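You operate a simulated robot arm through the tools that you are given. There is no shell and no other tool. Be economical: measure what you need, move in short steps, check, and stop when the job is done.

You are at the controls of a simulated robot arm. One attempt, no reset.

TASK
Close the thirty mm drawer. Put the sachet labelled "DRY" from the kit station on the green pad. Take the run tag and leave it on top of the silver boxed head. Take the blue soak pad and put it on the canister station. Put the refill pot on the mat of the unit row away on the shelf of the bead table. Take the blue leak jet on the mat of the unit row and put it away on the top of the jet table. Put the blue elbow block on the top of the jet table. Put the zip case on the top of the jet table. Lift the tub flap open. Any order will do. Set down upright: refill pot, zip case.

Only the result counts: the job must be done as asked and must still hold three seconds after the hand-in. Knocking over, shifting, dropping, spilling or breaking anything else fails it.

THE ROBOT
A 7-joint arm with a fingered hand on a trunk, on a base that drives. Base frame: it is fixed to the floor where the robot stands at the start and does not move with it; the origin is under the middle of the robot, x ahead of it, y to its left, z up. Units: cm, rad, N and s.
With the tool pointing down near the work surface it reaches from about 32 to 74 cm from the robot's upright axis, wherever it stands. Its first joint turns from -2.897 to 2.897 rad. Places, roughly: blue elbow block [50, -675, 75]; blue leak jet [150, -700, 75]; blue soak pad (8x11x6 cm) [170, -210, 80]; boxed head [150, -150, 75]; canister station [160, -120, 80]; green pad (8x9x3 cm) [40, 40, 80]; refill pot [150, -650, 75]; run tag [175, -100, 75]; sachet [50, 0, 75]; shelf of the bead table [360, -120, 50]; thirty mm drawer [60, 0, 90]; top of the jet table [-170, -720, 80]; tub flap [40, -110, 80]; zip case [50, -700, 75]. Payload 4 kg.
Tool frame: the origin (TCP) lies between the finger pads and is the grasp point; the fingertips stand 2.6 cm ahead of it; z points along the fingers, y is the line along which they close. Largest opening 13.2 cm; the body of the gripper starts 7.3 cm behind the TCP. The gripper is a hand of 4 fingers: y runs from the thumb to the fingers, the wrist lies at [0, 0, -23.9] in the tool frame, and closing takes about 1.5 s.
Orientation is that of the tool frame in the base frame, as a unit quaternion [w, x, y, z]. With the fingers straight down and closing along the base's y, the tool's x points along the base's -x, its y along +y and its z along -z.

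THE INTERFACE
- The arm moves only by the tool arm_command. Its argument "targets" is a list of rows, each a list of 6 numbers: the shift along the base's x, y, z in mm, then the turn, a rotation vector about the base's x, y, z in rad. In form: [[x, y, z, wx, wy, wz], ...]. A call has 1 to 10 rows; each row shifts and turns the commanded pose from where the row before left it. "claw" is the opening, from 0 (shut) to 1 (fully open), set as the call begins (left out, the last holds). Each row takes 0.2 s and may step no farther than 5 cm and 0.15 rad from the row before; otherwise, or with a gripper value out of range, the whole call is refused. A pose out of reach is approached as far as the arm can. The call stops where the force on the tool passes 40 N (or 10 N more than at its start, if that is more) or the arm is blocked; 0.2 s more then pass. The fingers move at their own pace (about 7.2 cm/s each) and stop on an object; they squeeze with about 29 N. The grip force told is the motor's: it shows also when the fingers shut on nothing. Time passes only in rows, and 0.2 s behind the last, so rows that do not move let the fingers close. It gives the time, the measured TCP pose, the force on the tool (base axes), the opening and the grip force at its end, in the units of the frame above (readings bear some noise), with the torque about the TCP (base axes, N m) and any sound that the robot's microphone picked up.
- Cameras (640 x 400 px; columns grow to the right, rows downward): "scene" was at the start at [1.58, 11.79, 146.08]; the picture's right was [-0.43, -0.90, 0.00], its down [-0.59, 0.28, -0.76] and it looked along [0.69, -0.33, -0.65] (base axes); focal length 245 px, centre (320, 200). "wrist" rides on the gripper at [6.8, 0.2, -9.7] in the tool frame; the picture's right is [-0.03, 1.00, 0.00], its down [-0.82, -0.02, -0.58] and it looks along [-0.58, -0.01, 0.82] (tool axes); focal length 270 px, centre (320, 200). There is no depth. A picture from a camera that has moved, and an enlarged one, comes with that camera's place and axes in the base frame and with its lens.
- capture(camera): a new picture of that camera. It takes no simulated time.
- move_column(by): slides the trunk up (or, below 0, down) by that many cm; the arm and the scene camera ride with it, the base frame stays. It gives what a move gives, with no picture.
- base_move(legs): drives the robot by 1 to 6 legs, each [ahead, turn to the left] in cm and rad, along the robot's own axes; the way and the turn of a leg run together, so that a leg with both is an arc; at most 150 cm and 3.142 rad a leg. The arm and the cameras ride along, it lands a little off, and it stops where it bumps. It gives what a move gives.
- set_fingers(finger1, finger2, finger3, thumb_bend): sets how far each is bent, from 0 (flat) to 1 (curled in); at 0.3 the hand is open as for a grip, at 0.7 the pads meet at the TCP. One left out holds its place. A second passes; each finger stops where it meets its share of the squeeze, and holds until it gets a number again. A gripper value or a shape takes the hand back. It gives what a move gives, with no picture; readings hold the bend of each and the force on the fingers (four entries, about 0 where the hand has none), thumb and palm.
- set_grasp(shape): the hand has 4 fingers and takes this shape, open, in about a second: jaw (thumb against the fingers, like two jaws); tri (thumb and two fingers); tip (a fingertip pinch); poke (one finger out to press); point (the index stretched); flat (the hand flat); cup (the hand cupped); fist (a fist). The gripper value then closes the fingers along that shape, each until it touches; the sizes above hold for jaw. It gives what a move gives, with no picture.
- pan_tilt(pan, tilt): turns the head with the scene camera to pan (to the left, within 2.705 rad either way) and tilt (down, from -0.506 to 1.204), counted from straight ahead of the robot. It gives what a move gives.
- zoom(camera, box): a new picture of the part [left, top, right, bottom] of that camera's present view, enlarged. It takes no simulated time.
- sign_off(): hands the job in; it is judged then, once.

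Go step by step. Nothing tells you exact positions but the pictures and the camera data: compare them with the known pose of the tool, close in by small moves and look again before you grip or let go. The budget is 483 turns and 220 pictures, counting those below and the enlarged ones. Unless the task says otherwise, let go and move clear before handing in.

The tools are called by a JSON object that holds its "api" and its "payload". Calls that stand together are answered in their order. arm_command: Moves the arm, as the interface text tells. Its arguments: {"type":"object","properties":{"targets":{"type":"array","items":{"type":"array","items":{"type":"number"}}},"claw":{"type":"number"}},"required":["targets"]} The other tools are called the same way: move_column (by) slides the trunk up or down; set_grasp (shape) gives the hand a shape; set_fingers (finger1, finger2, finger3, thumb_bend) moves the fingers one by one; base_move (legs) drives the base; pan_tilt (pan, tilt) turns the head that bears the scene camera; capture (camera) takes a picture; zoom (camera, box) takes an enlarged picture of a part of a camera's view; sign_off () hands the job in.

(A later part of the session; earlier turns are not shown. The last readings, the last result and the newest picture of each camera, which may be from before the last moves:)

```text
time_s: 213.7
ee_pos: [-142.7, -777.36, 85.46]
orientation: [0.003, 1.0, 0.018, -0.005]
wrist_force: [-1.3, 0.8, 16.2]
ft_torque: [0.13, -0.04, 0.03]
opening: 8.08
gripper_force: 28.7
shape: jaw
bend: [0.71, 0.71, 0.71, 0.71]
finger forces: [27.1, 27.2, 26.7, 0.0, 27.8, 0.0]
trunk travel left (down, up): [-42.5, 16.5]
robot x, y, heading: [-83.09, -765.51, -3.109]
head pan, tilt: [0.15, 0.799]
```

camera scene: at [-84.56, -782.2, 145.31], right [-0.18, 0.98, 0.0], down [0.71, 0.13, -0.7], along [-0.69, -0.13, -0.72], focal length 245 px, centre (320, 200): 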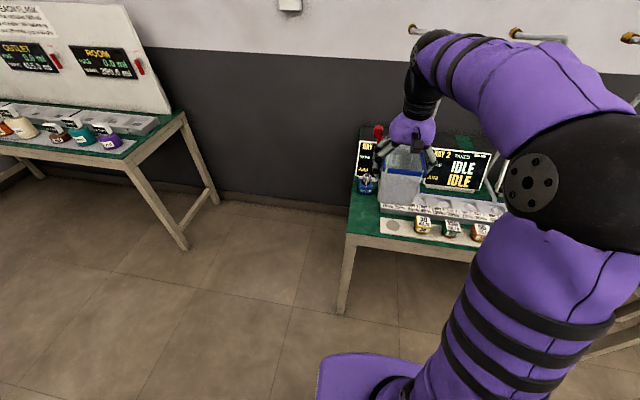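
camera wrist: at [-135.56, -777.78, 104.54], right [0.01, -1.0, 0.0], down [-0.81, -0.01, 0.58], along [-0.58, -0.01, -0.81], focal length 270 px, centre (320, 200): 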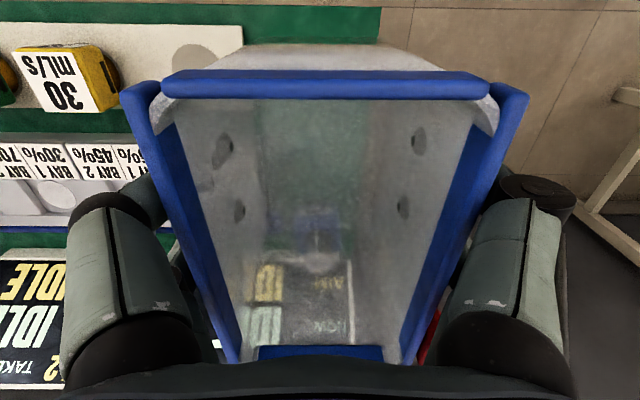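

The case touches down. I open and lift straight up.

{"api": "arm_command", "payload": {"targets": [[0, 0, 1, 0, 0, 0], [0, 0, 0, 0, 0, 0], [0, 0, 0, 0, 0, 0], [0, 0, 0, 0, 0, 0], [0, 0, 25, 0, 0, 0], [0, 0, 45, 0, 0, 0], [0, 0, 45, 0, 0, 0], [40, 20, 40, 0, 0, 0], [40, 20, 20, 0, 0, 0], [0, 0, 0, 0, 0, 0]], "claw": 0.9}}

{"api": "capture", "payload": {"camera": "wrist"}}

{"api": "zoom", "payload": {"camera": "scene", "box": [320, 110, 520, 250]}}

```text
refused: row 8 steps farther than a row can; nothing moved
```

```text
123 pictures are left
camera wrist: at [-135.64, -777.4, 95.08], right [0.01, -1.0, 0.0], down [-0.81, -0.01, 0.59], along [-0.59, -0.01, -0.81], focal length 270 px, centre (320, 200)
```

wrist: 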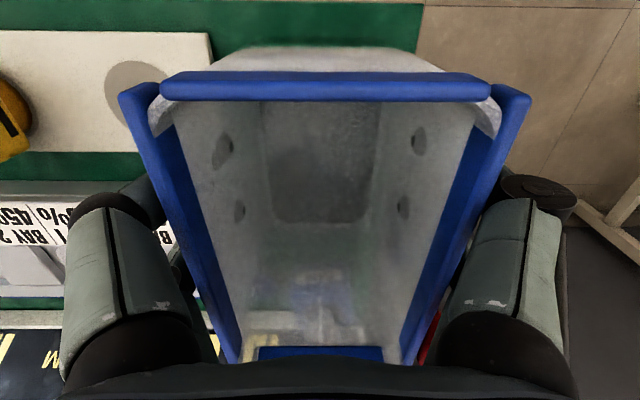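

```text
2.86 times, centred on (420, 180) of scene
camera zoom: at [-84.46, -782.17, 145.34], right [-0.18, 0.98, 0.0], down [0.7, 0.13, -0.7], along [-0.69, -0.13, -0.72], focal length 701 px, centre (34, 257)
```

zoom: 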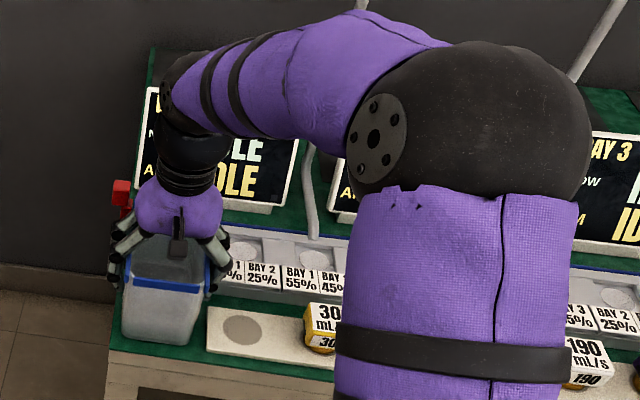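

I resend with legal steps.

{"api": "arm_command", "payload": {"targets": [[0, 0, 1, 0, 0, 0], [0, 0, 0, 0, 0, 0], [0, 0, 0, 0, 0, 0], [0, 0, 0, 0, 0, 0], [0, 0, 25, 0, 0, 0], [0, 0, 45, 0, 0, 0], [0, 0, 45, 0, 0, 0], [30, 20, 30, 0, 0, 0], [40, 20, 10, 0, 0, 0], [0, 0, 0, 0, 0, 0]], "claw": 0.9}}

{"api": "capture", "payload": {"camera": "wrist"}}

{"api": "zoom", "payload": {"camera": "scene", "box": [320, 110, 520, 250]}}

```text
time_s: 215.9
ee_pos: [-135.48, -773.32, 100.89]
orientation: [0.001, 1.0, 0.018, -0.004]
wrist_force: [0.3, -0.2, 0.4]
ft_torque: [-0.01, 0.01, 0.04]
opening: 11.89
gripper_force: 0.1
shape: jaw
bend: [0.48, 0.48, 0.48, 0.33]
finger forces: [0.0, 0.0, 0.0, 0.0, 0.0, 0.1]
trunk travel left (down, up): [-42.5, 16.5]
robot x, y, heading: [-82.58, -765.7, -3.11]
head pan, tilt: [0.15, 0.799]
```

```text
121 pictures are left
camera wrist: at [-128.53, -773.32, 110.67], right [0.01, -1.0, 0.0], down [-0.81, -0.01, 0.58], along [-0.58, -0.01, -0.81], focal length 270 px, centre (320, 200)
```

wrist: 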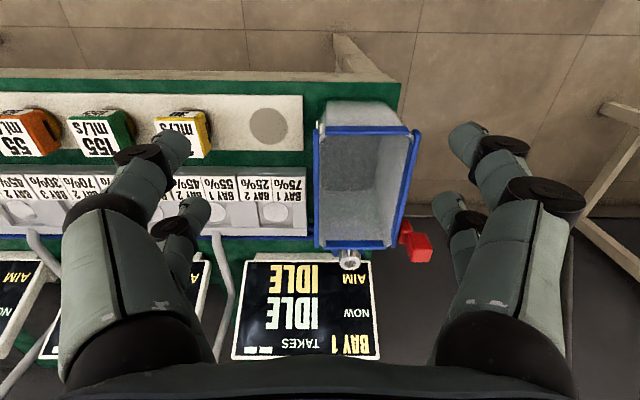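

```text
2.86 times, centred on (420, 180) of scene
camera zoom: at [-84.53, -782.19, 145.31], right [-0.18, 0.98, 0.0], down [0.7, 0.13, -0.7], along [-0.69, -0.13, -0.72], focal length 701 px, centre (34, 257)
```

zoom: 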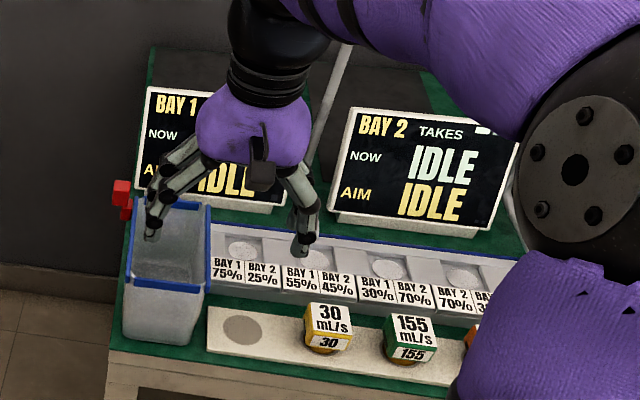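

Zip case and elbow block are in place on the jet table. Next I drive round the far bench end to the back aisle; first a step to the end of the front aisle and a look.

{"api": "arm_command", "payload": {"targets": [[30, 20, 40, 0, 0, 0], [0, 20, 40, 0, 0, 0], [0, 20, 40, 0, 0, 0], [0, 0, 0, 0, 0, 0]], "claw": 0.3}}

{"api": "base_move", "payload": {"legs": [[-40, 0], [0, 1.54], [120, 0], [115, 0]]}}

{"api": "pan_tilt", "payload": {"pan": 1.4, "tilt": 0.4}}

{"api": "capture", "payload": {"camera": "scene"}}

```text
refused: row 1 steps farther than a row can; nothing moved
```

```text
time_s: 233.4
ee_pos: [-29.07, -1053.55, 101.0]
orientation: [0.004, 0.694, 0.72, -0.001]
wrist_force: [-1.2, 0.6, -0.1]
ft_torque: [0.02, -0.03, 0.0]
opening: 11.85
gripper_force: 0.2
shape: jaw
bend: [0.48, 0.48, 0.48, 0.33]
finger forces: [0.0, 0.0, 0.0, 0.0, 0.0, 0.0]
trunk travel left (down, up): [-42.5, 16.5]
robot x, y, heading: [-36.79, -1000.96, -1.54]
head pan, tilt: [0.15, 0.799]
```

```text
time_s: 234.8
ee_pos: [-28.98, -1053.57, 101.0]
orientation: [0.004, 0.694, 0.72, -0.001]
wrist_force: [0.6, 0.2, 0.0]
ft_torque: [0.01, -0.01, 0.01]
opening: 11.87
gripper_force: 0.0
shape: jaw
bend: [0.48, 0.48, 0.48, 0.33]
finger forces: [0.0, 0.1, 0.0, 0.0, 0.0, 0.0]
trunk travel left (down, up): [-42.5, 16.5]
robot x, y, heading: [-36.61, -1000.85, -1.54]
head pan, tilt: [1.4, 0.4]
```

```text
119 pictures are left
camera scene: at [-12.47, -995.74, 148.81], right [-0.14, -0.99, 0.0], down [-0.39, 0.05, -0.92], along [0.91, -0.13, -0.39], focal length 245 px, centre (320, 200)
```

scene: 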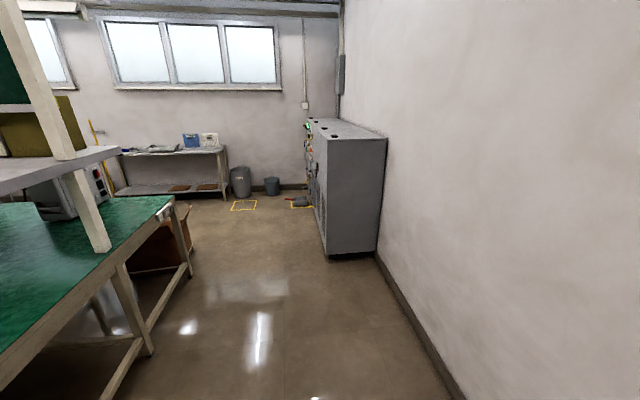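

The passage is clear apart from a cabinet beyond y≈-1030. I raise and close the hand properly before moving on.

{"api": "arm_command", "payload": {"targets": [[0, 0, 40, 0, 0, 0], [0, 0, 40, 0, 0, 0], [0, 0, 40, 0, 0, 0], [0, 0, 0, 0, 0, 0]], "claw": 0.3}}

```text
time_s: 235.8
ee_pos: [-29.12, -1053.42, 112.97]
orientation: [0.004, 0.694, 0.72, -0.001]
wrist_force: [-0.3, 0.1, -0.4]
ft_torque: [-0.01, -0.01, 0.02]
opening: 3.98
gripper_force: 0.1
shape: jaw
bend: [0.73, 0.73, 0.73, 0.7]
finger forces: [0.0, 0.0, 0.0, 0.1, 0.0, 0.1]
trunk travel left (down, up): [-42.5, 16.5]
robot x, y, heading: [-36.87, -1000.91, -1.544]
head pan, tilt: [1.4, 0.4]
```

{"api": "base_move", "payload": {"legs": [[-28, 0], [0, 1.544], [125, 0], [127, 0], [0, 1.571]]}}

{"api": "pan_tilt", "payload": {"pan": 0.2, "tilt": 0.35}}

{"api": "capture", "payload": {"camera": "scene"}}

```text
time_s: 257.1
ee_pos: [208.96, -919.42, 113.01]
orientation: [0.0, -0.699, 0.715, 0.003]
wrist_force: [0.2, 0.0, 0.1]
ft_torque: [-0.01, 0.0, 0.03]
opening: 4.0
gripper_force: 0.0
shape: jaw
bend: [0.73, 0.73, 0.73, 0.7]
finger forces: [0.0, 0.0, 0.0, 0.1, 0.0, 0.0]
trunk travel left (down, up): [-42.5, 16.5]
robot x, y, heading: [213.47, -972.11, 1.545]
head pan, tilt: [1.4, 0.4]
```

```text
time_s: 258.5
ee_pos: [208.99, -919.43, 113.0]
orientation: [0.001, -0.699, 0.715, 0.004]
wrist_force: [0.4, -0.5, 0.5]
ft_torque: [0.0, -0.01, 0.0]
opening: 3.98
gripper_force: 0.1
shape: jaw
bend: [0.73, 0.73, 0.73, 0.7]
finger forces: [0.1, 0.0, 0.0, 0.1, 0.0, 0.0]
trunk travel left (down, up): [-42.5, 16.5]
robot x, y, heading: [213.11, -972.2, 1.547]
head pan, tilt: [0.201, 0.351]
```

```text
118 pictures are left
camera scene: at [196.27, -968.34, 149.27], right [0.98, 0.18, 0.0], down [0.06, -0.34, -0.94], along [-0.17, 0.92, -0.34], focal length 245 px, centre (320, 200)
```

scene: 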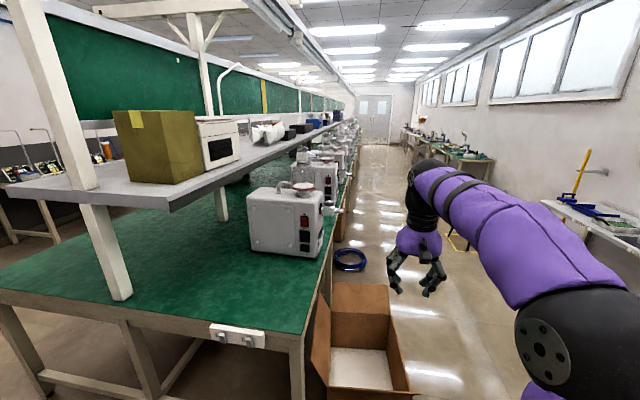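

A carton and a hose coil lie near the bench, so I take the lane at x≈285 up to y≈-685.

{"api": "base_move", "payload": {"legs": [[0, -1.547], [72, 0], [0, 1.571], [145, 0], [140, 0]]}}

{"api": "pan_tilt", "payload": {"pan": 1.3, "tilt": 0.55}}

{"api": "capture", "payload": {"camera": "scene"}}

```text
time_s: 283.6
ee_pos: [267.42, -635.29, 112.89]
orientation: [-0.001, 0.723, -0.691, -0.003]
wrist_force: [0.1, -0.4, -0.4]
ft_torque: [-0.02, -0.02, 0.0]
opening: 3.98
gripper_force: 0.1
shape: jaw
bend: [0.73, 0.73, 0.73, 0.7]
finger forces: [0.1, 0.0, 0.0, 0.1, 0.0, 0.1]
trunk travel left (down, up): [-42.5, 16.5]
robot x, y, heading: [275.53, -687.41, 1.611]
head pan, tilt: [0.201, 0.351]
```

```text
time_s: 284.9
ee_pos: [267.49, -635.23, 113.01]
orientation: [-0.001, 0.723, -0.691, -0.003]
wrist_force: [0.0, -0.3, -0.5]
ft_torque: [0.0, 0.0, 0.0]
opening: 3.99
gripper_force: 0.1
shape: jaw
bend: [0.73, 0.73, 0.73, 0.7]
finger forces: [0.0, 0.0, 0.0, 0.0, 0.1, 0.0]
trunk travel left (down, up): [-42.5, 16.5]
robot x, y, heading: [275.8, -687.54, 1.611]
head pan, tilt: [1.3, 0.55]
```

```text
117 pictures are left
camera scene: at [251.61, -691.91, 147.45], right [0.23, 0.97, 0.0], down [0.51, -0.12, -0.85], along [-0.83, 0.19, -0.52], focal length 245 px, centre (320, 200)
```

scene: 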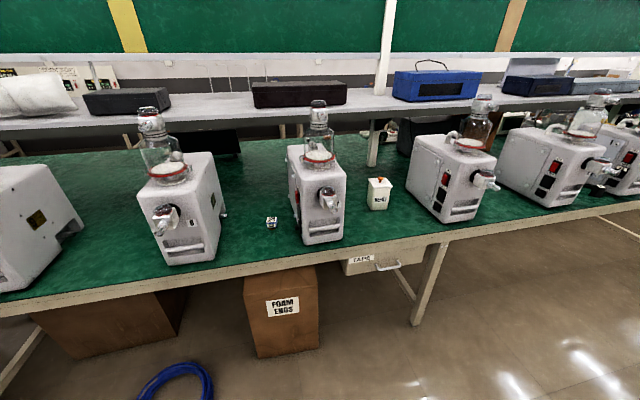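

I spot a small cube at about [158, -694] and a small white pot near [147, -635]. I zoom to confirm them.

{"api": "zoom", "payload": {"camera": "scene", "box": [220, 160, 420, 260]}}

```text
3.20 times, centred on (320, 210) of scene
camera zoom: at [251.61, -691.91, 147.45], right [0.23, 0.97, 0.0], down [0.51, -0.12, -0.85], along [-0.83, 0.19, -0.52], focal length 785 px, centre (320, 168)
```

zoom: 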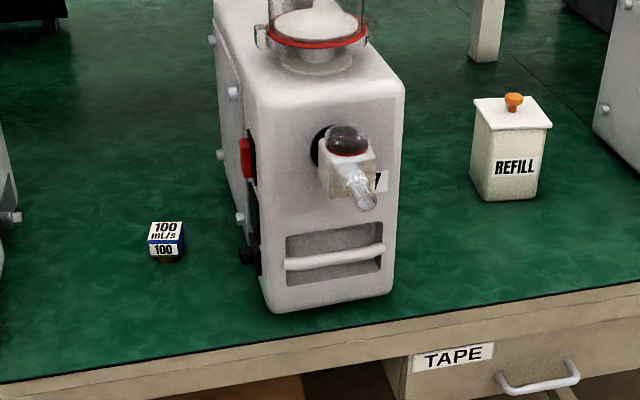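

It's the blue "100 mL/s" leak jet and the REFILL pot. I turn toward the bench and drive up in front of the jet.

{"api": "base_move", "payload": {"legs": [[0, 1.53], [55, 0]]}}

{"api": "pan_tilt", "payload": {"pan": 0.0, "tilt": 0.7}}

{"api": "capture", "payload": {"camera": "wrist"}}

{"api": "capture", "payload": {"camera": "scene"}}

```text
time_s: 287.0
ee_pos: [241.42, -647.12, 112.88]
orientation: [0.001, 0.882, -0.471, -0.004]
wrist_force: [-0.4, 0.3, -0.4]
ft_torque: [-0.04, -0.01, -0.01]
opening: 3.96
gripper_force: 0.2
shape: jaw
bend: [0.73, 0.73, 0.73, 0.7]
finger forces: [0.1, 0.1, 0.0, 0.1, 0.0, 0.0]
trunk travel left (down, up): [-42.5, 16.5]
robot x, y, heading: [275.79, -687.38, 2.16]
head pan, tilt: [1.3, 0.55]
stopped in leg 1: the robot was blocked; the commanded pose is now the measured one
```

```text
time_s: 288.5
ee_pos: [241.57, -647.04, 112.93]
orientation: [0.0, 0.883, -0.47, -0.004]
wrist_force: [-0.3, 0.7, 0.3]
ft_torque: [0.03, 0.02, 0.01]
opening: 4.0
gripper_force: 0.0
shape: jaw
bend: [0.73, 0.73, 0.73, 0.7]
finger forces: [0.1, 0.1, 0.1, 0.1, 0.0, 0.0]
trunk travel left (down, up): [-42.5, 16.5]
robot x, y, heading: [275.38, -687.53, 2.157]
head pan, tilt: [0.0, 0.7]
```

```text
115 pictures are left
camera wrist: at [245.14, -652.98, 122.55], right [-0.84, -0.54, 0.0], down [-0.43, 0.69, 0.58], along [-0.32, 0.49, -0.81], focal length 270 px, centre (320, 200)
```

wrist: 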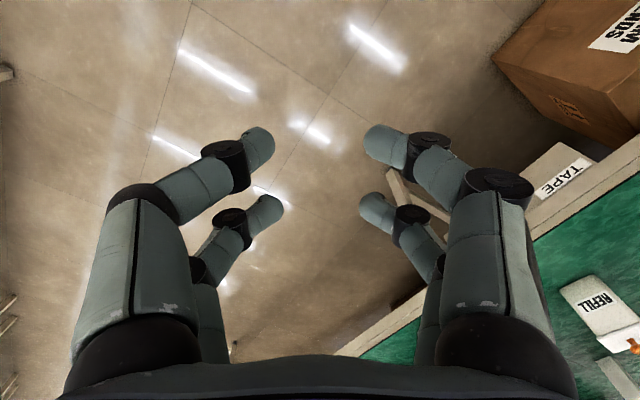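

```text
114 pictures are left
camera scene: at [261.26, -693.71, 146.13], right [0.83, 0.55, 0.0], down [0.36, -0.54, -0.76], along [-0.42, 0.64, -0.64], focal length 245 px, centre (320, 200)
```

scene: 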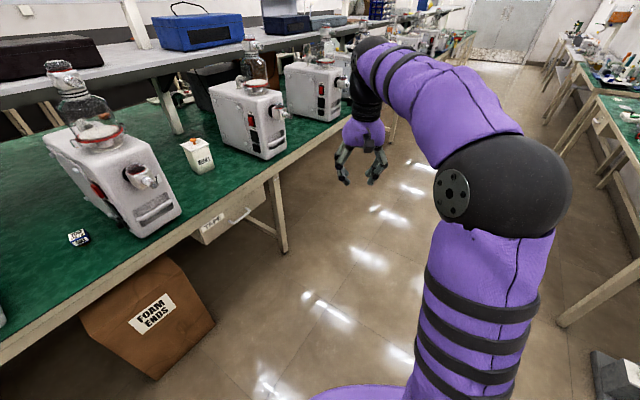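

The turn was blocked by something. I look around the base to the right and rear.

{"api": "pan_tilt", "payload": {"pan": -2.0, "tilt": 0.9}}

{"api": "capture", "payload": {"camera": "scene"}}

{"api": "pan_tilt", "payload": {"pan": -1.0, "tilt": 0.8}}

{"api": "capture", "payload": {"camera": "scene"}}

```text
time_s: 290.4
ee_pos: [241.53, -647.06, 112.92]
orientation: [0.0, 0.883, -0.47, -0.004]
wrist_force: [-0.1, 0.7, 0.0]
ft_torque: [-0.03, 0.05, 0.03]
opening: 3.98
gripper_force: 0.1
shape: jaw
bend: [0.73, 0.73, 0.73, 0.7]
finger forces: [0.1, 0.0, 0.0, 0.0, 0.0, 0.1]
trunk travel left (down, up): [-42.5, 16.5]
robot x, y, heading: [275.84, -687.53, 2.159]
head pan, tilt: [-2.0, 0.901]
```

```text
113 pictures are left
camera scene: at [273.43, -699.58, 144.52], right [0.16, -0.99, 0.0], down [-0.77, -0.12, -0.62], along [0.61, 0.1, -0.78], focal length 245 px, centre (320, 200)
```

scene: 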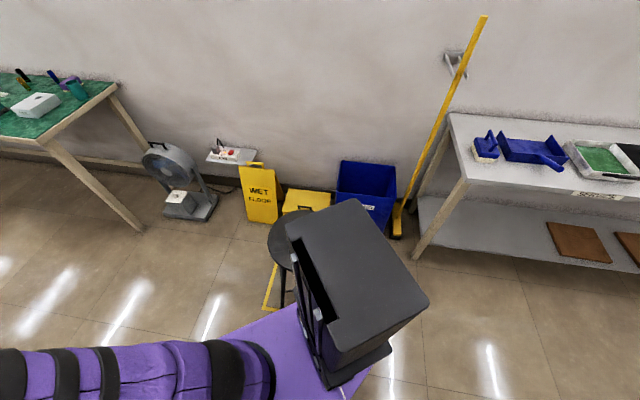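

```text
time_s: 291.7
ee_pos: [241.43, -646.92, 112.9]
orientation: [0.0, 0.882, -0.471, -0.004]
wrist_force: [0.1, 0.3, -0.2]
ft_torque: [0.02, 0.02, 0.04]
opening: 3.95
gripper_force: 0.1
shape: jaw
bend: [0.73, 0.73, 0.73, 0.7]
finger forces: [0.1, 0.0, 0.0, 0.0, 0.0, 0.0]
trunk travel left (down, up): [-42.5, 16.5]
robot x, y, heading: [275.15, -687.39, 2.161]
head pan, tilt: [-1.0, 0.799]
```

```text
112 pictures are left
camera scene: at [269.21, -693.39, 145.31], right [0.92, -0.4, 0.0], down [-0.29, -0.66, -0.7], along [0.28, 0.64, -0.72], focal length 245 px, centre (320, 200)
```

scene: 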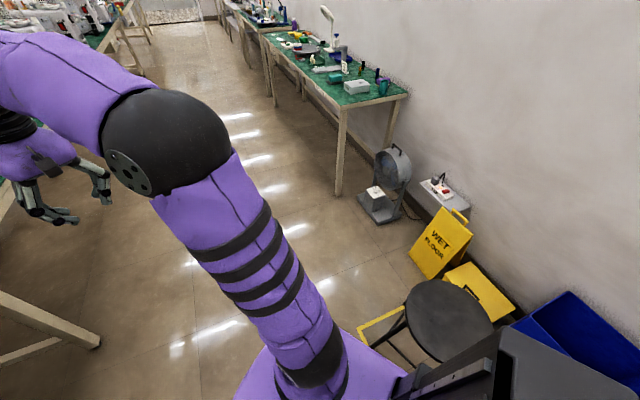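

A stool by the wall stopped the rear of the robot. I drive forward away from it before finishing the turn; that also puts me in front of the refill pot, which I take first.

{"api": "base_move", "payload": {"legs": [[55, 0]]}}

{"api": "capture", "payload": {"camera": "scene"}}

```text
time_s: 294.8
ee_pos: [210.78, -600.97, 113.03]
orientation: [0.0, 0.883, -0.47, -0.004]
wrist_force: [0.4, 0.8, 0.5]
ft_torque: [0.0, 0.0, 0.02]
opening: 3.98
gripper_force: 0.1
shape: jaw
bend: [0.73, 0.73, 0.73, 0.7]
finger forces: [0.0, 0.0, 0.0, 0.0, 0.0, 0.0]
trunk travel left (down, up): [-42.5, 16.5]
robot x, y, heading: [245.32, -641.6, 2.155]
head pan, tilt: [-1.0, 0.799]
```

```text
111 pictures are left
camera scene: at [238.54, -647.31, 145.31], right [0.92, -0.4, 0.0], down [-0.29, -0.66, -0.7], along [0.28, 0.64, -0.72], focal length 245 px, centre (320, 200)
```

scene: 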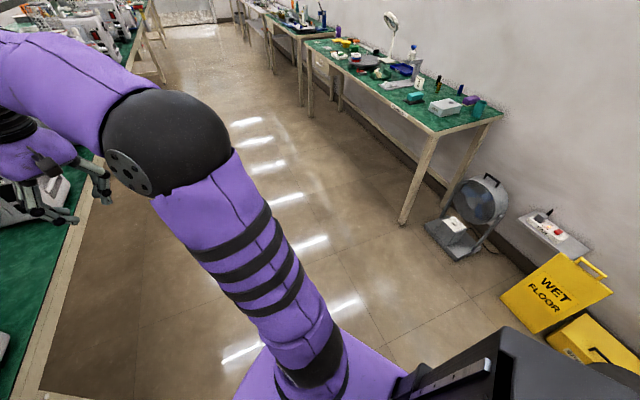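

I check that the stool still stands as it was, then turn to face the bench.

{"api": "pan_tilt", "payload": {"pan": -2.1, "tilt": 0.7}}

{"api": "capture", "payload": {"camera": "scene"}}

```text
time_s: 296.2
ee_pos: [210.88, -600.88, 112.99]
orientation: [0.0, 0.883, -0.47, -0.004]
wrist_force: [-0.2, 0.2, -0.5]
ft_torque: [0.01, 0.01, 0.0]
opening: 3.96
gripper_force: 0.1
shape: jaw
bend: [0.73, 0.73, 0.73, 0.7]
finger forces: [0.0, 0.0, 0.0, 0.0, 0.1, 0.1]
trunk travel left (down, up): [-42.5, 16.5]
robot x, y, heading: [244.88, -641.43, 2.156]
head pan, tilt: [-2.1, 0.7]
```

```text
110 pictures are left
camera scene: at [243.79, -654.21, 146.13], right [0.06, -1.0, 0.0], down [-0.64, -0.04, -0.77], along [0.76, 0.04, -0.64], focal length 245 px, centre (320, 200)
```

scene: 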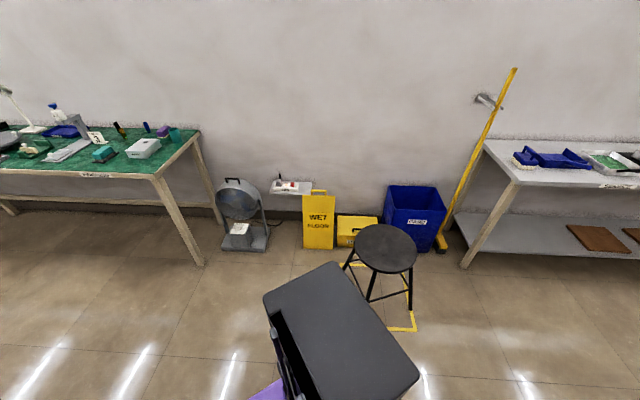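

The stool stands upright. I finish the turn to face the bench.

{"api": "base_move", "payload": {"legs": [[0, 0.985]]}}

{"api": "pan_tilt", "payload": {"pan": 0.0, "tilt": 0.65}}

{"api": "capture", "payload": {"camera": "scene"}}

{"api": "capture", "payload": {"camera": "wrist"}}

```text
time_s: 299.1
ee_pos: [192.23, -647.36, 112.99]
orientation: [0.002, 1.0, 0.001, -0.003]
wrist_force: [0.6, 0.1, -0.4]
ft_torque: [0.0, 0.0, 0.0]
opening: 3.97
gripper_force: 0.0
shape: jaw
bend: [0.73, 0.73, 0.73, 0.7]
finger forces: [0.0, 0.0, 0.0, 0.1, 0.0, 0.0]
trunk travel left (down, up): [-42.5, 16.5]
robot x, y, heading: [244.82, -641.52, -3.144]
head pan, tilt: [-2.1, 0.7]
```

```text
time_s: 301.1
ee_pos: [192.33, -647.32, 113.04]
orientation: [0.002, 1.0, 0.002, -0.003]
wrist_force: [-0.1, 0.5, 0.9]
ft_torque: [-0.02, -0.03, -0.03]
opening: 3.93
gripper_force: 0.0
shape: jaw
bend: [0.73, 0.73, 0.73, 0.7]
finger forces: [0.0, 0.0, 0.0, 0.1, 0.0, 0.0]
trunk travel left (down, up): [-42.5, 16.5]
robot x, y, heading: [244.58, -640.92, -3.142]
head pan, tilt: [0.0, 0.649]
```

```text
109 pictures are left
camera scene: at [242.02, -656.53, 146.56], right [0.0, 1.0, 0.0], down [0.6, 0.0, -0.8], along [-0.8, 0.0, -0.6], focal length 245 px, centre (320, 200)
```

scene: 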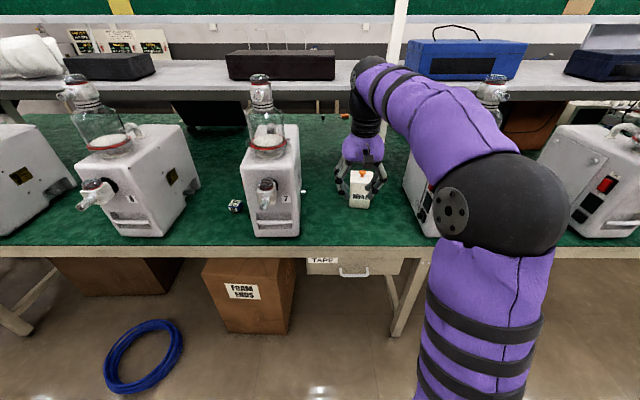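

```text
108 pictures are left
camera wrist: at [199.16, -647.54, 122.55], right [-0.02, -1.0, 0.0], down [-0.81, 0.02, 0.58], along [-0.58, 0.01, -0.81], focal length 270 px, centre (320, 200)
```

wrist: 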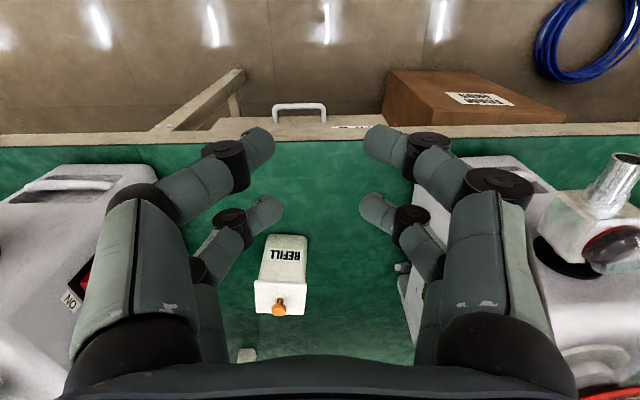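

The pot is about 9.5 cm wide, centre ≈[152.5, -639.2], top z≈91 with its knob to ≈94. I drive 26 cm closer.

{"api": "base_move", "payload": {"legs": [[26, 0]]}}

{"api": "capture", "payload": {"camera": "wrist"}}

{"api": "capture", "payload": {"camera": "scene"}}

```text
time_s: 303.0
ee_pos: [165.86, -647.47, 112.86]
orientation: [0.002, 1.0, 0.003, -0.003]
wrist_force: [0.2, -0.2, -0.2]
ft_torque: [0.02, -0.02, 0.01]
opening: 3.96
gripper_force: 0.1
shape: jaw
bend: [0.73, 0.73, 0.73, 0.7]
finger forces: [0.0, 0.0, 0.0, 0.1, 0.0, 0.0]
trunk travel left (down, up): [-42.5, 16.5]
robot x, y, heading: [218.68, -641.61, -3.142]
head pan, tilt: [0.0, 0.649]
```

```text
107 pictures are left
camera wrist: at [172.79, -647.62, 122.54], right [-0.02, -1.0, 0.0], down [-0.81, 0.02, 0.58], along [-0.58, 0.01, -0.81], focal length 270 px, centre (320, 200)
```

wrist: 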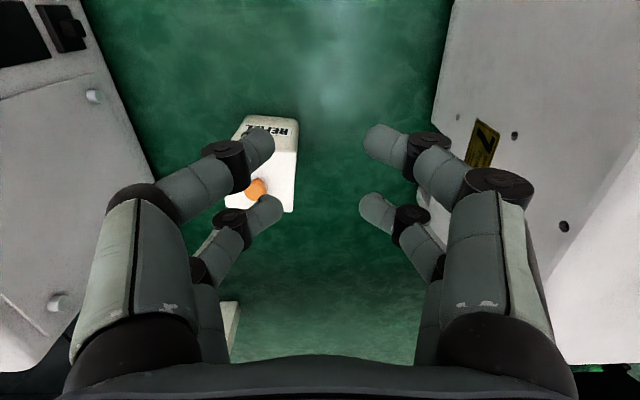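

```text
106 pictures are left
camera scene: at [215.66, -656.57, 146.56], right [0.0, 1.0, 0.0], down [0.6, 0.0, -0.8], along [-0.8, 0.0, -0.6], focal length 245 px, centre (320, 200)
```

scene: 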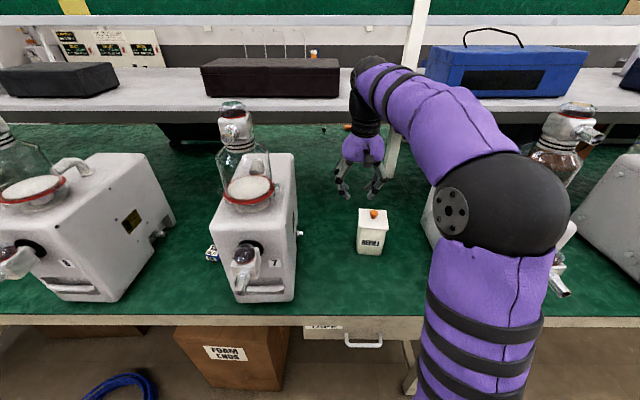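

I zoom both views for a careful fix on the pot.

{"api": "zoom", "payload": {"camera": "scene", "box": [330, 190, 410, 270]}}

{"api": "zoom", "payload": {"camera": "wrist", "box": [200, 90, 330, 220]}}

```text
5.00 times, centred on (370, 230) of scene
camera zoom: at [215.66, -656.57, 146.56], right [0.0, 1.0, 0.0], down [0.6, 0.0, -0.8], along [-0.8, 0.0, -0.6], focal length 1226 px, centre (70, 50)
```

zoom: 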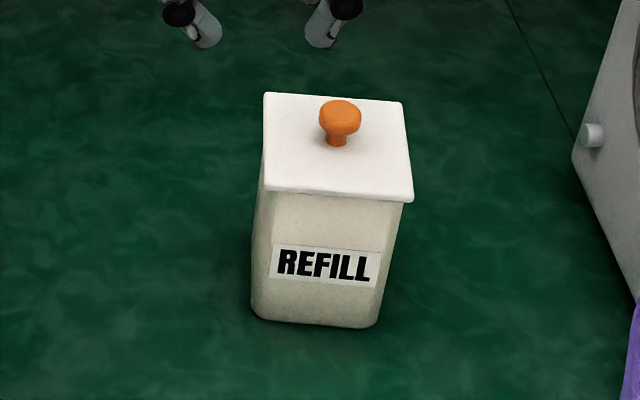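

```text
3.08 times, centred on (265, 155) of wrist
camera zoom: at [172.79, -647.62, 122.54], right [-0.02, -1.0, 0.0], down [-0.81, 0.02, 0.58], along [-0.58, 0.01, -0.81], focal length 832 px, centre (489, 338)
```

zoom: 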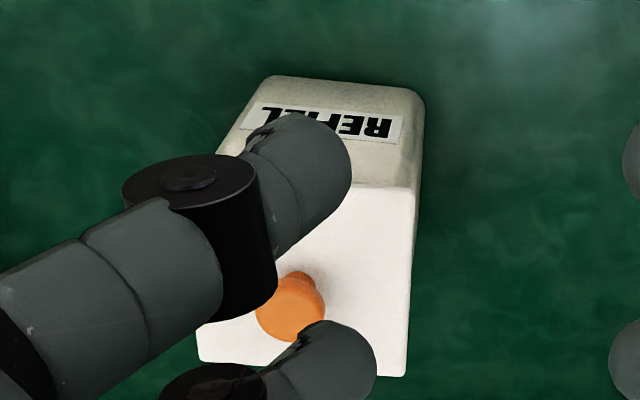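

The pot's lid spans x 149–158.5, y -644.2…-634.7 with top z≈92 and knob to ≈96.5. I centre over it, open wide, turn slightly with it and come down partway.

{"api": "arm_command", "payload": {"targets": [[-30, 30, 0, 0, 0, -0.05], [-40, 20, 0, 0, 0, -0.05], [-49, 0, 0, 0, 0, 0], [0, 31, -20, 0, 0, 0], [0, 0, -10, 0, 0, 0], [0, 0, 0, 0, 0, 0]], "claw": 1}}

{"api": "capture", "payload": {"camera": "wrist"}}

{"api": "zoom", "payload": {"camera": "scene", "box": [310, 130, 430, 270]}}

```text
time_s: 304.4
ee_pos: [154.12, -639.21, 109.94]
orientation: [0.002, 0.999, -0.047, -0.003]
wrist_force: [0.0, -0.4, 0.6]
ft_torque: [0.0, 0.02, 0.01]
opening: 13.2
gripper_force: 0.1
shape: jaw
bend: [0.3, 0.3, 0.3, 0.3]
finger forces: [0.0, 0.0, 0.1, 0.0, 0.0, 0.1]
trunk travel left (down, up): [-42.5, 16.5]
robot x, y, heading: [218.55, -641.56, -3.142]
head pan, tilt: [0.0, 0.649]
```

```text
103 pictures are left
camera wrist: at [160.92, -640.16, 119.65], right [-0.12, -0.99, 0.0], down [-0.81, 0.1, 0.58], along [-0.58, 0.07, -0.81], focal length 270 px, centre (320, 200)
```

wrist: 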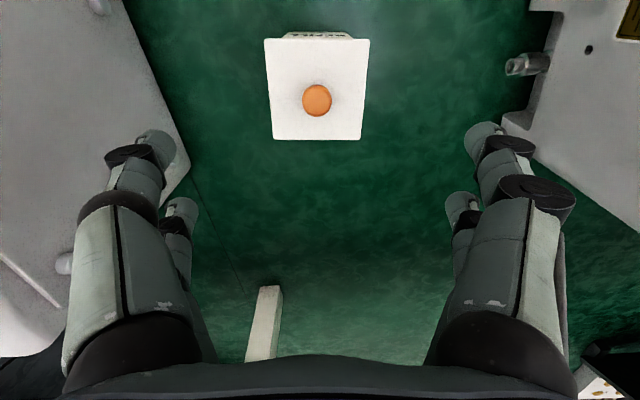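

```text
2.86 times, centred on (370, 200) of scene
camera zoom: at [215.65, -656.57, 146.56], right [0.0, 1.0, 0.0], down [0.6, 0.0, -0.8], along [-0.8, 0.0, -0.6], focal length 701 px, centre (177, 200)
```

zoom: 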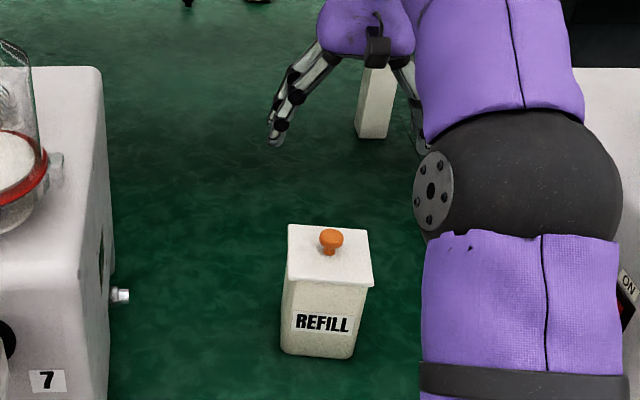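

Centred. I descend to grip height, palm staying above the knob.

{"api": "arm_command", "payload": {"targets": [[-1, 0, -45, 0, 0, 0], [0, 0, -45, 0, 0, 0], [0, 0, -45, 0, 0, 0], [0, 0, -45, 0, 0, 0], [0, 0, -20, 0, 0, 0], [0, 0, 0, 0, 0, 0]]}}

{"api": "capture", "payload": {"camera": "wrist"}}

{"api": "zoom", "payload": {"camera": "scene", "box": [310, 160, 430, 270]}}

```text
time_s: 305.8
ee_pos: [153.78, -639.4, 89.9]
orientation: [0.002, 0.999, -0.047, -0.003]
wrist_force: [-0.2, 0.6, -0.6]
ft_torque: [0.03, -0.02, 0.0]
opening: 13.18
gripper_force: 0.0
shape: jaw
bend: [0.3, 0.3, 0.3, 0.3]
finger forces: [0.0, 0.0, 0.0, 0.0, 0.1, 0.0]
trunk travel left (down, up): [-42.5, 16.5]
robot x, y, heading: [218.51, -641.3, -3.14]
head pan, tilt: [0.0, 0.649]
```

```text
101 pictures are left
camera wrist: at [160.66, -640.25, 99.51], right [-0.12, -0.99, 0.0], down [-0.81, 0.1, 0.58], along [-0.58, 0.07, -0.81], focal length 270 px, centre (320, 200)
```

wrist: 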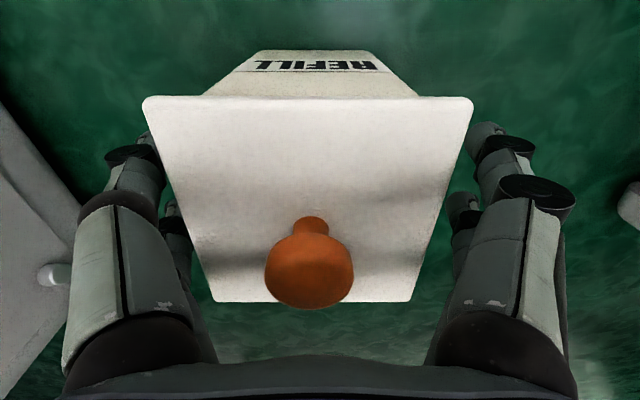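

```text
3.64 times, centred on (370, 215) of scene
camera zoom: at [215.66, -656.56, 146.56], right [0.0, 1.0, 0.0], down [0.6, 0.0, -0.8], along [-0.8, 0.0, -0.6], focal length 892 px, centre (138, 146)
```

zoom: 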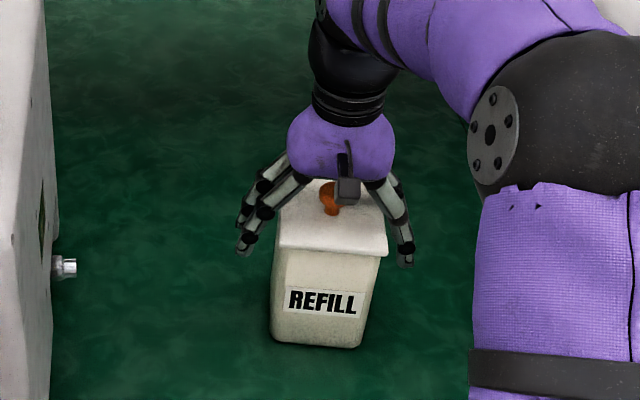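

Position is good. I close on the pot.

{"api": "arm_command", "payload": {"targets": [[0, 0, 0, 0, 0, 0], [0, 0, 0, 0, 0, 0], [0, 0, 0, 0, 0, 0], [0, 0, 0, 0, 0, 0], [0, 0, 0, 0, 0, 0]], "claw": 0}}

{"api": "capture", "payload": {"camera": "wrist"}}

```text
time_s: 307.0
ee_pos: [153.78, -639.29, 89.78]
orientation: [0.002, 0.999, -0.047, -0.003]
wrist_force: [0.3, 1.6, -0.8]
ft_torque: [0.07, -0.01, 0.0]
opening: 8.64
gripper_force: 29.0
shape: jaw
bend: [0.71, 0.71, 0.68, 0.58]
finger forces: [25.8, 25.9, 26.0, 0.0, 26.7, 0.1]
trunk travel left (down, up): [-42.5, 16.5]
robot x, y, heading: [218.43, -641.41, -3.147]
head pan, tilt: [0.0, 0.649]
heard: snap
```

```text
99 pictures are left
camera wrist: at [160.65, -640.24, 99.52], right [-0.12, -0.99, 0.0], down [-0.81, 0.1, 0.58], along [-0.58, 0.07, -0.81], focal length 270 px, centre (320, 200)
```

wrist: 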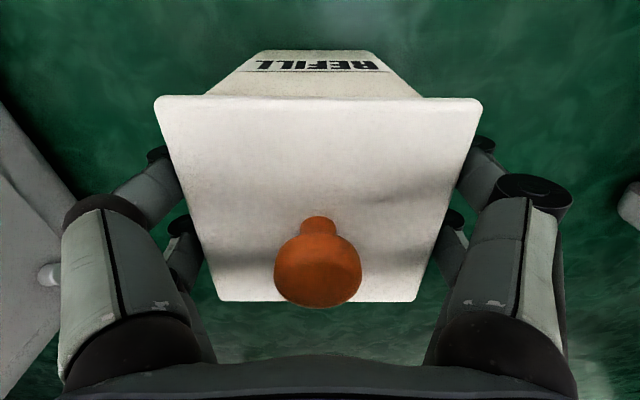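

I heard a snap while closing, so I look closely at the pot before lifting.

{"api": "zoom", "payload": {"camera": "scene", "box": [330, 190, 410, 270]}}

```text
5.00 times, centred on (370, 230) of scene
camera zoom: at [215.64, -656.55, 146.56], right [0.0, 1.0, 0.0], down [0.6, 0.0, -0.8], along [-0.8, 0.0, -0.6], focal length 1226 px, centre (70, 50)
```

zoom: 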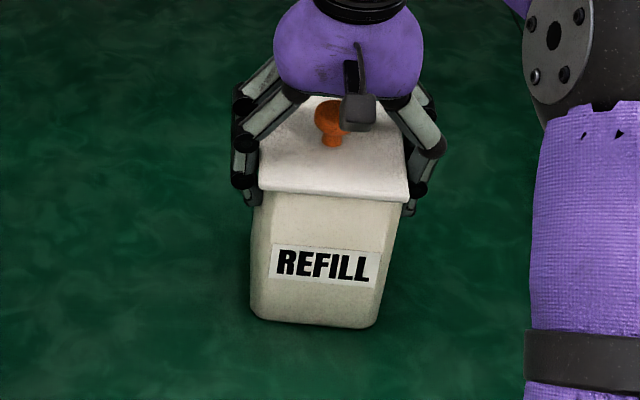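

The lid moved slightly but the pot looks whole. I lift 1 cm only, to see whether the pot body comes along.

{"api": "arm_command", "payload": {"targets": [[0, 0, 5, 0, 0, 0], [0, 0, 5, 0, 0, 0], [0, 0, 0, 0, 0, 0]]}}

{"api": "zoom", "payload": {"camera": "scene", "box": [330, 190, 410, 270]}}

```text
time_s: 307.8
ee_pos: [153.85, -639.4, 90.97]
orientation: [0.001, 0.999, -0.047, -0.003]
wrist_force: [-1.6, -1.2, -5.6]
ft_torque: [0.01, -0.01, 0.0]
opening: 8.63
gripper_force: 29.1
shape: jaw
bend: [0.71, 0.71, 0.68, 0.58]
finger forces: [26.2, 26.5, 26.1, 0.1, 26.7, 0.0]
trunk travel left (down, up): [-42.5, 16.5]
robot x, y, heading: [218.59, -641.18, -3.142]
head pan, tilt: [0.0, 0.649]
```

```text
5.00 times, centred on (370, 230) of scene
camera zoom: at [215.61, -656.56, 146.56], right [0.0, 1.0, 0.0], down [0.6, 0.0, -0.8], along [-0.8, 0.0, -0.61], focal length 1226 px, centre (70, 50)
```

zoom: 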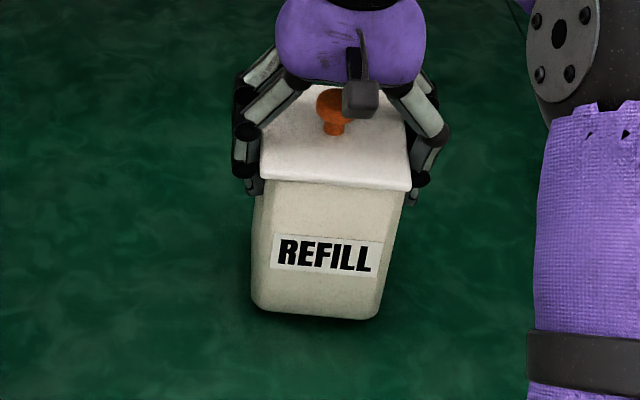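

The whole pot comes up, about 0.5 kg. I lift it clear, then back away.

{"api": "arm_command", "payload": {"targets": [[0, 0, 30, 0, 0, 0], [0, 0, 40, 0, 0, 0], [0, 0, 45, 0, 0, 0], [0, 0, 45, 0, 0, 0], [0, 0, 30, 0, 0, 0], [30, 0, 0, 0, 0, 0], [40, 0, 0, 0, 0, 0], [40, 0, 0, 0, 0, 0], [0, 0, 0, 0, 0, 0]]}}

{"api": "capture", "payload": {"camera": "scene"}}

```text
time_s: 309.8
ee_pos: [164.86, -639.24, 109.99]
orientation: [0.002, 0.999, -0.047, -0.004]
wrist_force: [0.2, -0.7, -5.5]
ft_torque: [0.0, 0.02, -0.01]
opening: 8.64
gripper_force: 28.9
shape: jaw
bend: [0.71, 0.71, 0.68, 0.58]
finger forces: [26.4, 26.5, 26.2, 0.0, 26.7, 0.0]
trunk travel left (down, up): [-42.5, 16.5]
robot x, y, heading: [218.43, -641.18, -3.14]
head pan, tilt: [0.0, 0.649]
```

```text
96 pictures are left
camera scene: at [215.66, -656.57, 146.56], right [0.0, 1.0, 0.0], down [0.6, 0.0, -0.8], along [-0.8, 0.0, -0.6], focal length 245 px, centre (320, 200)
```

scene: 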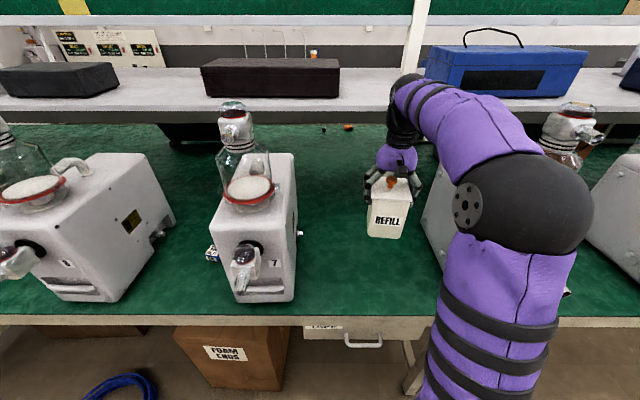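

I back off, turn up the back aisle and drive toward the bead table, stopping once on the way to look.

{"api": "base_move", "payload": {"legs": [[-28, 0], [0, -1.571], [150, 0], [150, 0]]}}

{"api": "pan_tilt", "payload": {"pan": -0.35, "tilt": 0.35}}

{"api": "capture", "payload": {"camera": "scene"}}

{"api": "capture", "payload": {"camera": "wrist"}}

```text
time_s: 329.8
ee_pos: [264.28, -284.89, 109.93]
orientation: [0.001, -0.653, 0.757, 0.003]
wrist_force: [0.9, -0.2, -5.0]
ft_torque: [-0.03, 0.01, -0.02]
opening: 8.66
gripper_force: 29.1
shape: jaw
bend: [0.71, 0.71, 0.68, 0.58]
finger forces: [26.5, 26.7, 26.3, 0.0, 26.8, 0.0]
trunk travel left (down, up): [-42.5, 16.5]
robot x, y, heading: [259.14, -338.55, 1.518]
head pan, tilt: [0.0, 0.649]
```

```text
time_s: 330.6
ee_pos: [264.3, -284.91, 109.84]
orientation: [0.001, -0.653, 0.757, 0.004]
wrist_force: [0.4, -0.4, -6.3]
ft_torque: [0.0, 0.03, 0.0]
opening: 8.66
gripper_force: 28.8
shape: jaw
bend: [0.71, 0.71, 0.68, 0.58]
finger forces: [26.4, 26.7, 26.4, 0.0, 27.0, 0.0]
trunk travel left (down, up): [-42.5, 16.5]
robot x, y, heading: [259.17, -338.29, 1.521]
head pan, tilt: [-0.351, 0.351]
```

```text
95 pictures are left
camera scene: at [247.26, -334.8, 149.26], right [0.92, -0.39, 0.0], down [-0.13, -0.32, -0.94], along [0.37, 0.86, -0.34], focal length 245 px, centre (320, 200)
```

scene: 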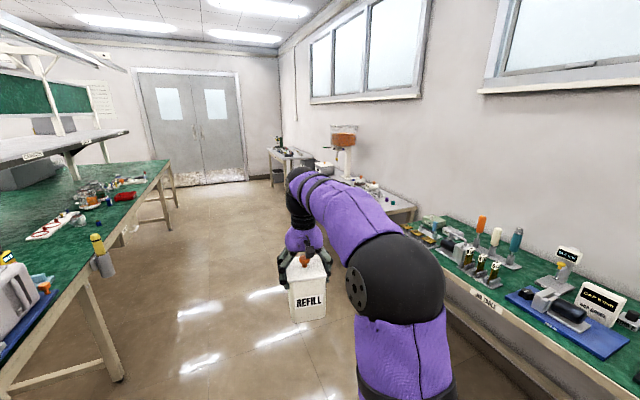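

```text
94 pictures are left
camera wrist: at [263.15, -291.85, 119.56], right [-0.98, 0.17, 0.0], down [0.14, 0.8, 0.58], along [0.1, 0.57, -0.81], focal length 270 px, centre (320, 200)
```

wrist: 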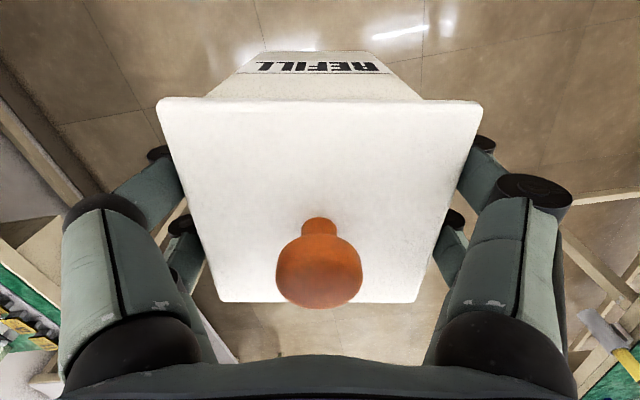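

Aisle ahead is clear. I continue to about y=-190 and look at the bead table.

{"api": "base_move", "payload": {"legs": [[0, 0.08], [145, 0]]}}

{"api": "pan_tilt", "payload": {"pan": -1.0, "tilt": 0.5}}

{"api": "capture", "payload": {"camera": "scene"}}

```text
time_s: 338.3
ee_pos: [258.02, -140.24, 109.95]
orientation: [0.0, -0.676, 0.737, 0.004]
wrist_force: [0.4, -0.4, -6.1]
ft_torque: [0.0, 0.01, 0.01]
opening: 8.64
gripper_force: 29.4
shape: jaw
bend: [0.71, 0.71, 0.68, 0.58]
finger forces: [26.5, 26.8, 26.5, 0.0, 26.9, 0.0]
trunk travel left (down, up): [-42.5, 16.5]
robot x, y, heading: [256.35, -193.83, 1.581]
head pan, tilt: [-0.351, 0.351]
```

```text
time_s: 339.3
ee_pos: [258.1, -140.28, 109.91]
orientation: [0.001, -0.676, 0.737, 0.004]
wrist_force: [-0.2, -0.1, -5.6]
ft_torque: [-0.02, -0.02, 0.01]
opening: 8.64
gripper_force: 29.5
shape: jaw
bend: [0.71, 0.71, 0.68, 0.58]
finger forces: [26.5, 26.8, 26.4, 0.0, 26.9, 0.0]
trunk travel left (down, up): [-42.5, 16.5]
robot x, y, heading: [256.35, -193.82, 1.585]
head pan, tilt: [-1.0, 0.499]
```

```text
93 pictures are left
camera scene: at [248.77, -194.89, 147.9], right [0.55, -0.83, 0.0], down [-0.4, -0.26, -0.88], along [0.73, 0.48, -0.48], focal length 245 px, centre (320, 200)
```

scene: 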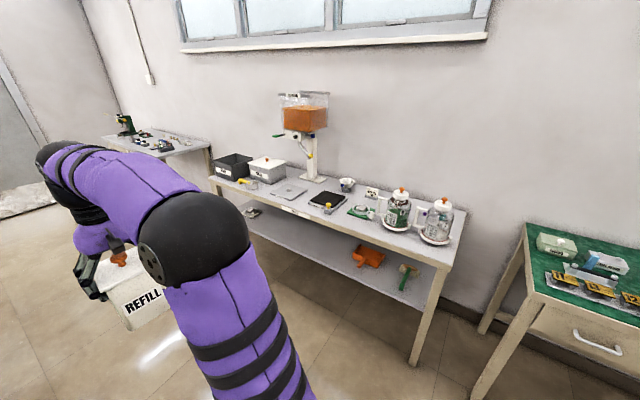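

The bead table's front edge is at x≈336 with its shelf near z≈48 beneath. The pot can't go under with a vertical hand, so I'll set it down at a free bench edge and regrip it with a tilted hand. I look at the bench on my left.

{"api": "pan_tilt", "payload": {"pan": 1.1, "tilt": 0.6}}

{"api": "capture", "payload": {"camera": "scene"}}

{"api": "pan_tilt", "payload": {"pan": 2.0, "tilt": 0.6}}

{"api": "capture", "payload": {"camera": "scene"}}

```text
time_s: 341.3
ee_pos: [258.13, -140.18, 109.97]
orientation: [0.001, -0.677, 0.736, 0.003]
wrist_force: [-0.7, 0.9, -5.4]
ft_torque: [0.02, 0.01, 0.0]
opening: 8.65
gripper_force: 29.2
shape: jaw
bend: [0.71, 0.71, 0.68, 0.58]
finger forces: [26.6, 26.8, 26.4, 0.1, 27.0, 0.0]
trunk travel left (down, up): [-42.5, 16.5]
robot x, y, heading: [256.42, -194.01, 1.583]
head pan, tilt: [1.1, 0.6]
```

```text
92 pictures are left
camera scene: at [233.25, -195.97, 146.99], right [0.44, 0.9, 0.0], down [0.51, -0.25, -0.82], along [-0.74, 0.37, -0.57], focal length 245 px, centre (320, 200)
```

scene: 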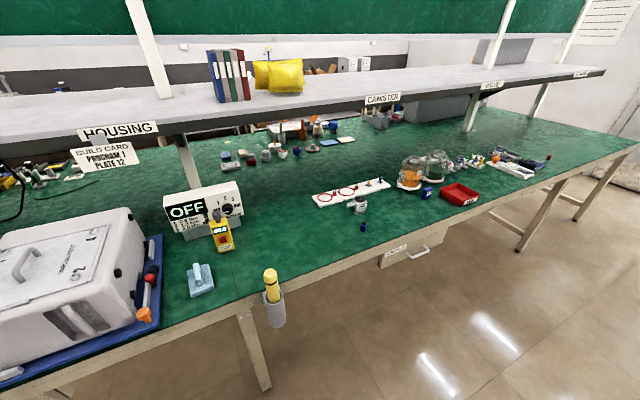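

```text
time_s: 342.5
ee_pos: [258.07, -140.28, 109.91]
orientation: [0.001, -0.676, 0.737, 0.004]
wrist_force: [-0.2, -0.2, -5.6]
ft_torque: [0.02, 0.01, -0.01]
opening: 8.63
gripper_force: 29.3
shape: jaw
bend: [0.71, 0.71, 0.68, 0.58]
finger forces: [26.5, 26.8, 26.4, 0.1, 26.9, 0.0]
trunk travel left (down, up): [-42.5, 16.5]
robot x, y, heading: [256.54, -194.1, 1.58]
head pan, tilt: [2.0, 0.6]
```

```text
91 pictures are left
camera scene: at [233.17, -203.66, 147.0], right [-0.43, 0.9, 0.0], down [0.51, 0.24, -0.83], along [-0.75, -0.35, -0.56], focal length 245 px, centre (320, 200)
```

scene: 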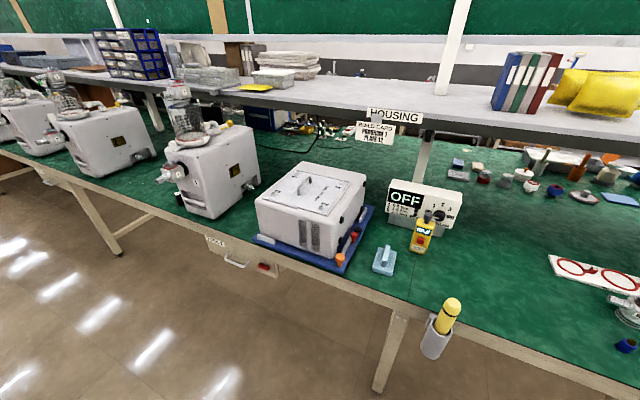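

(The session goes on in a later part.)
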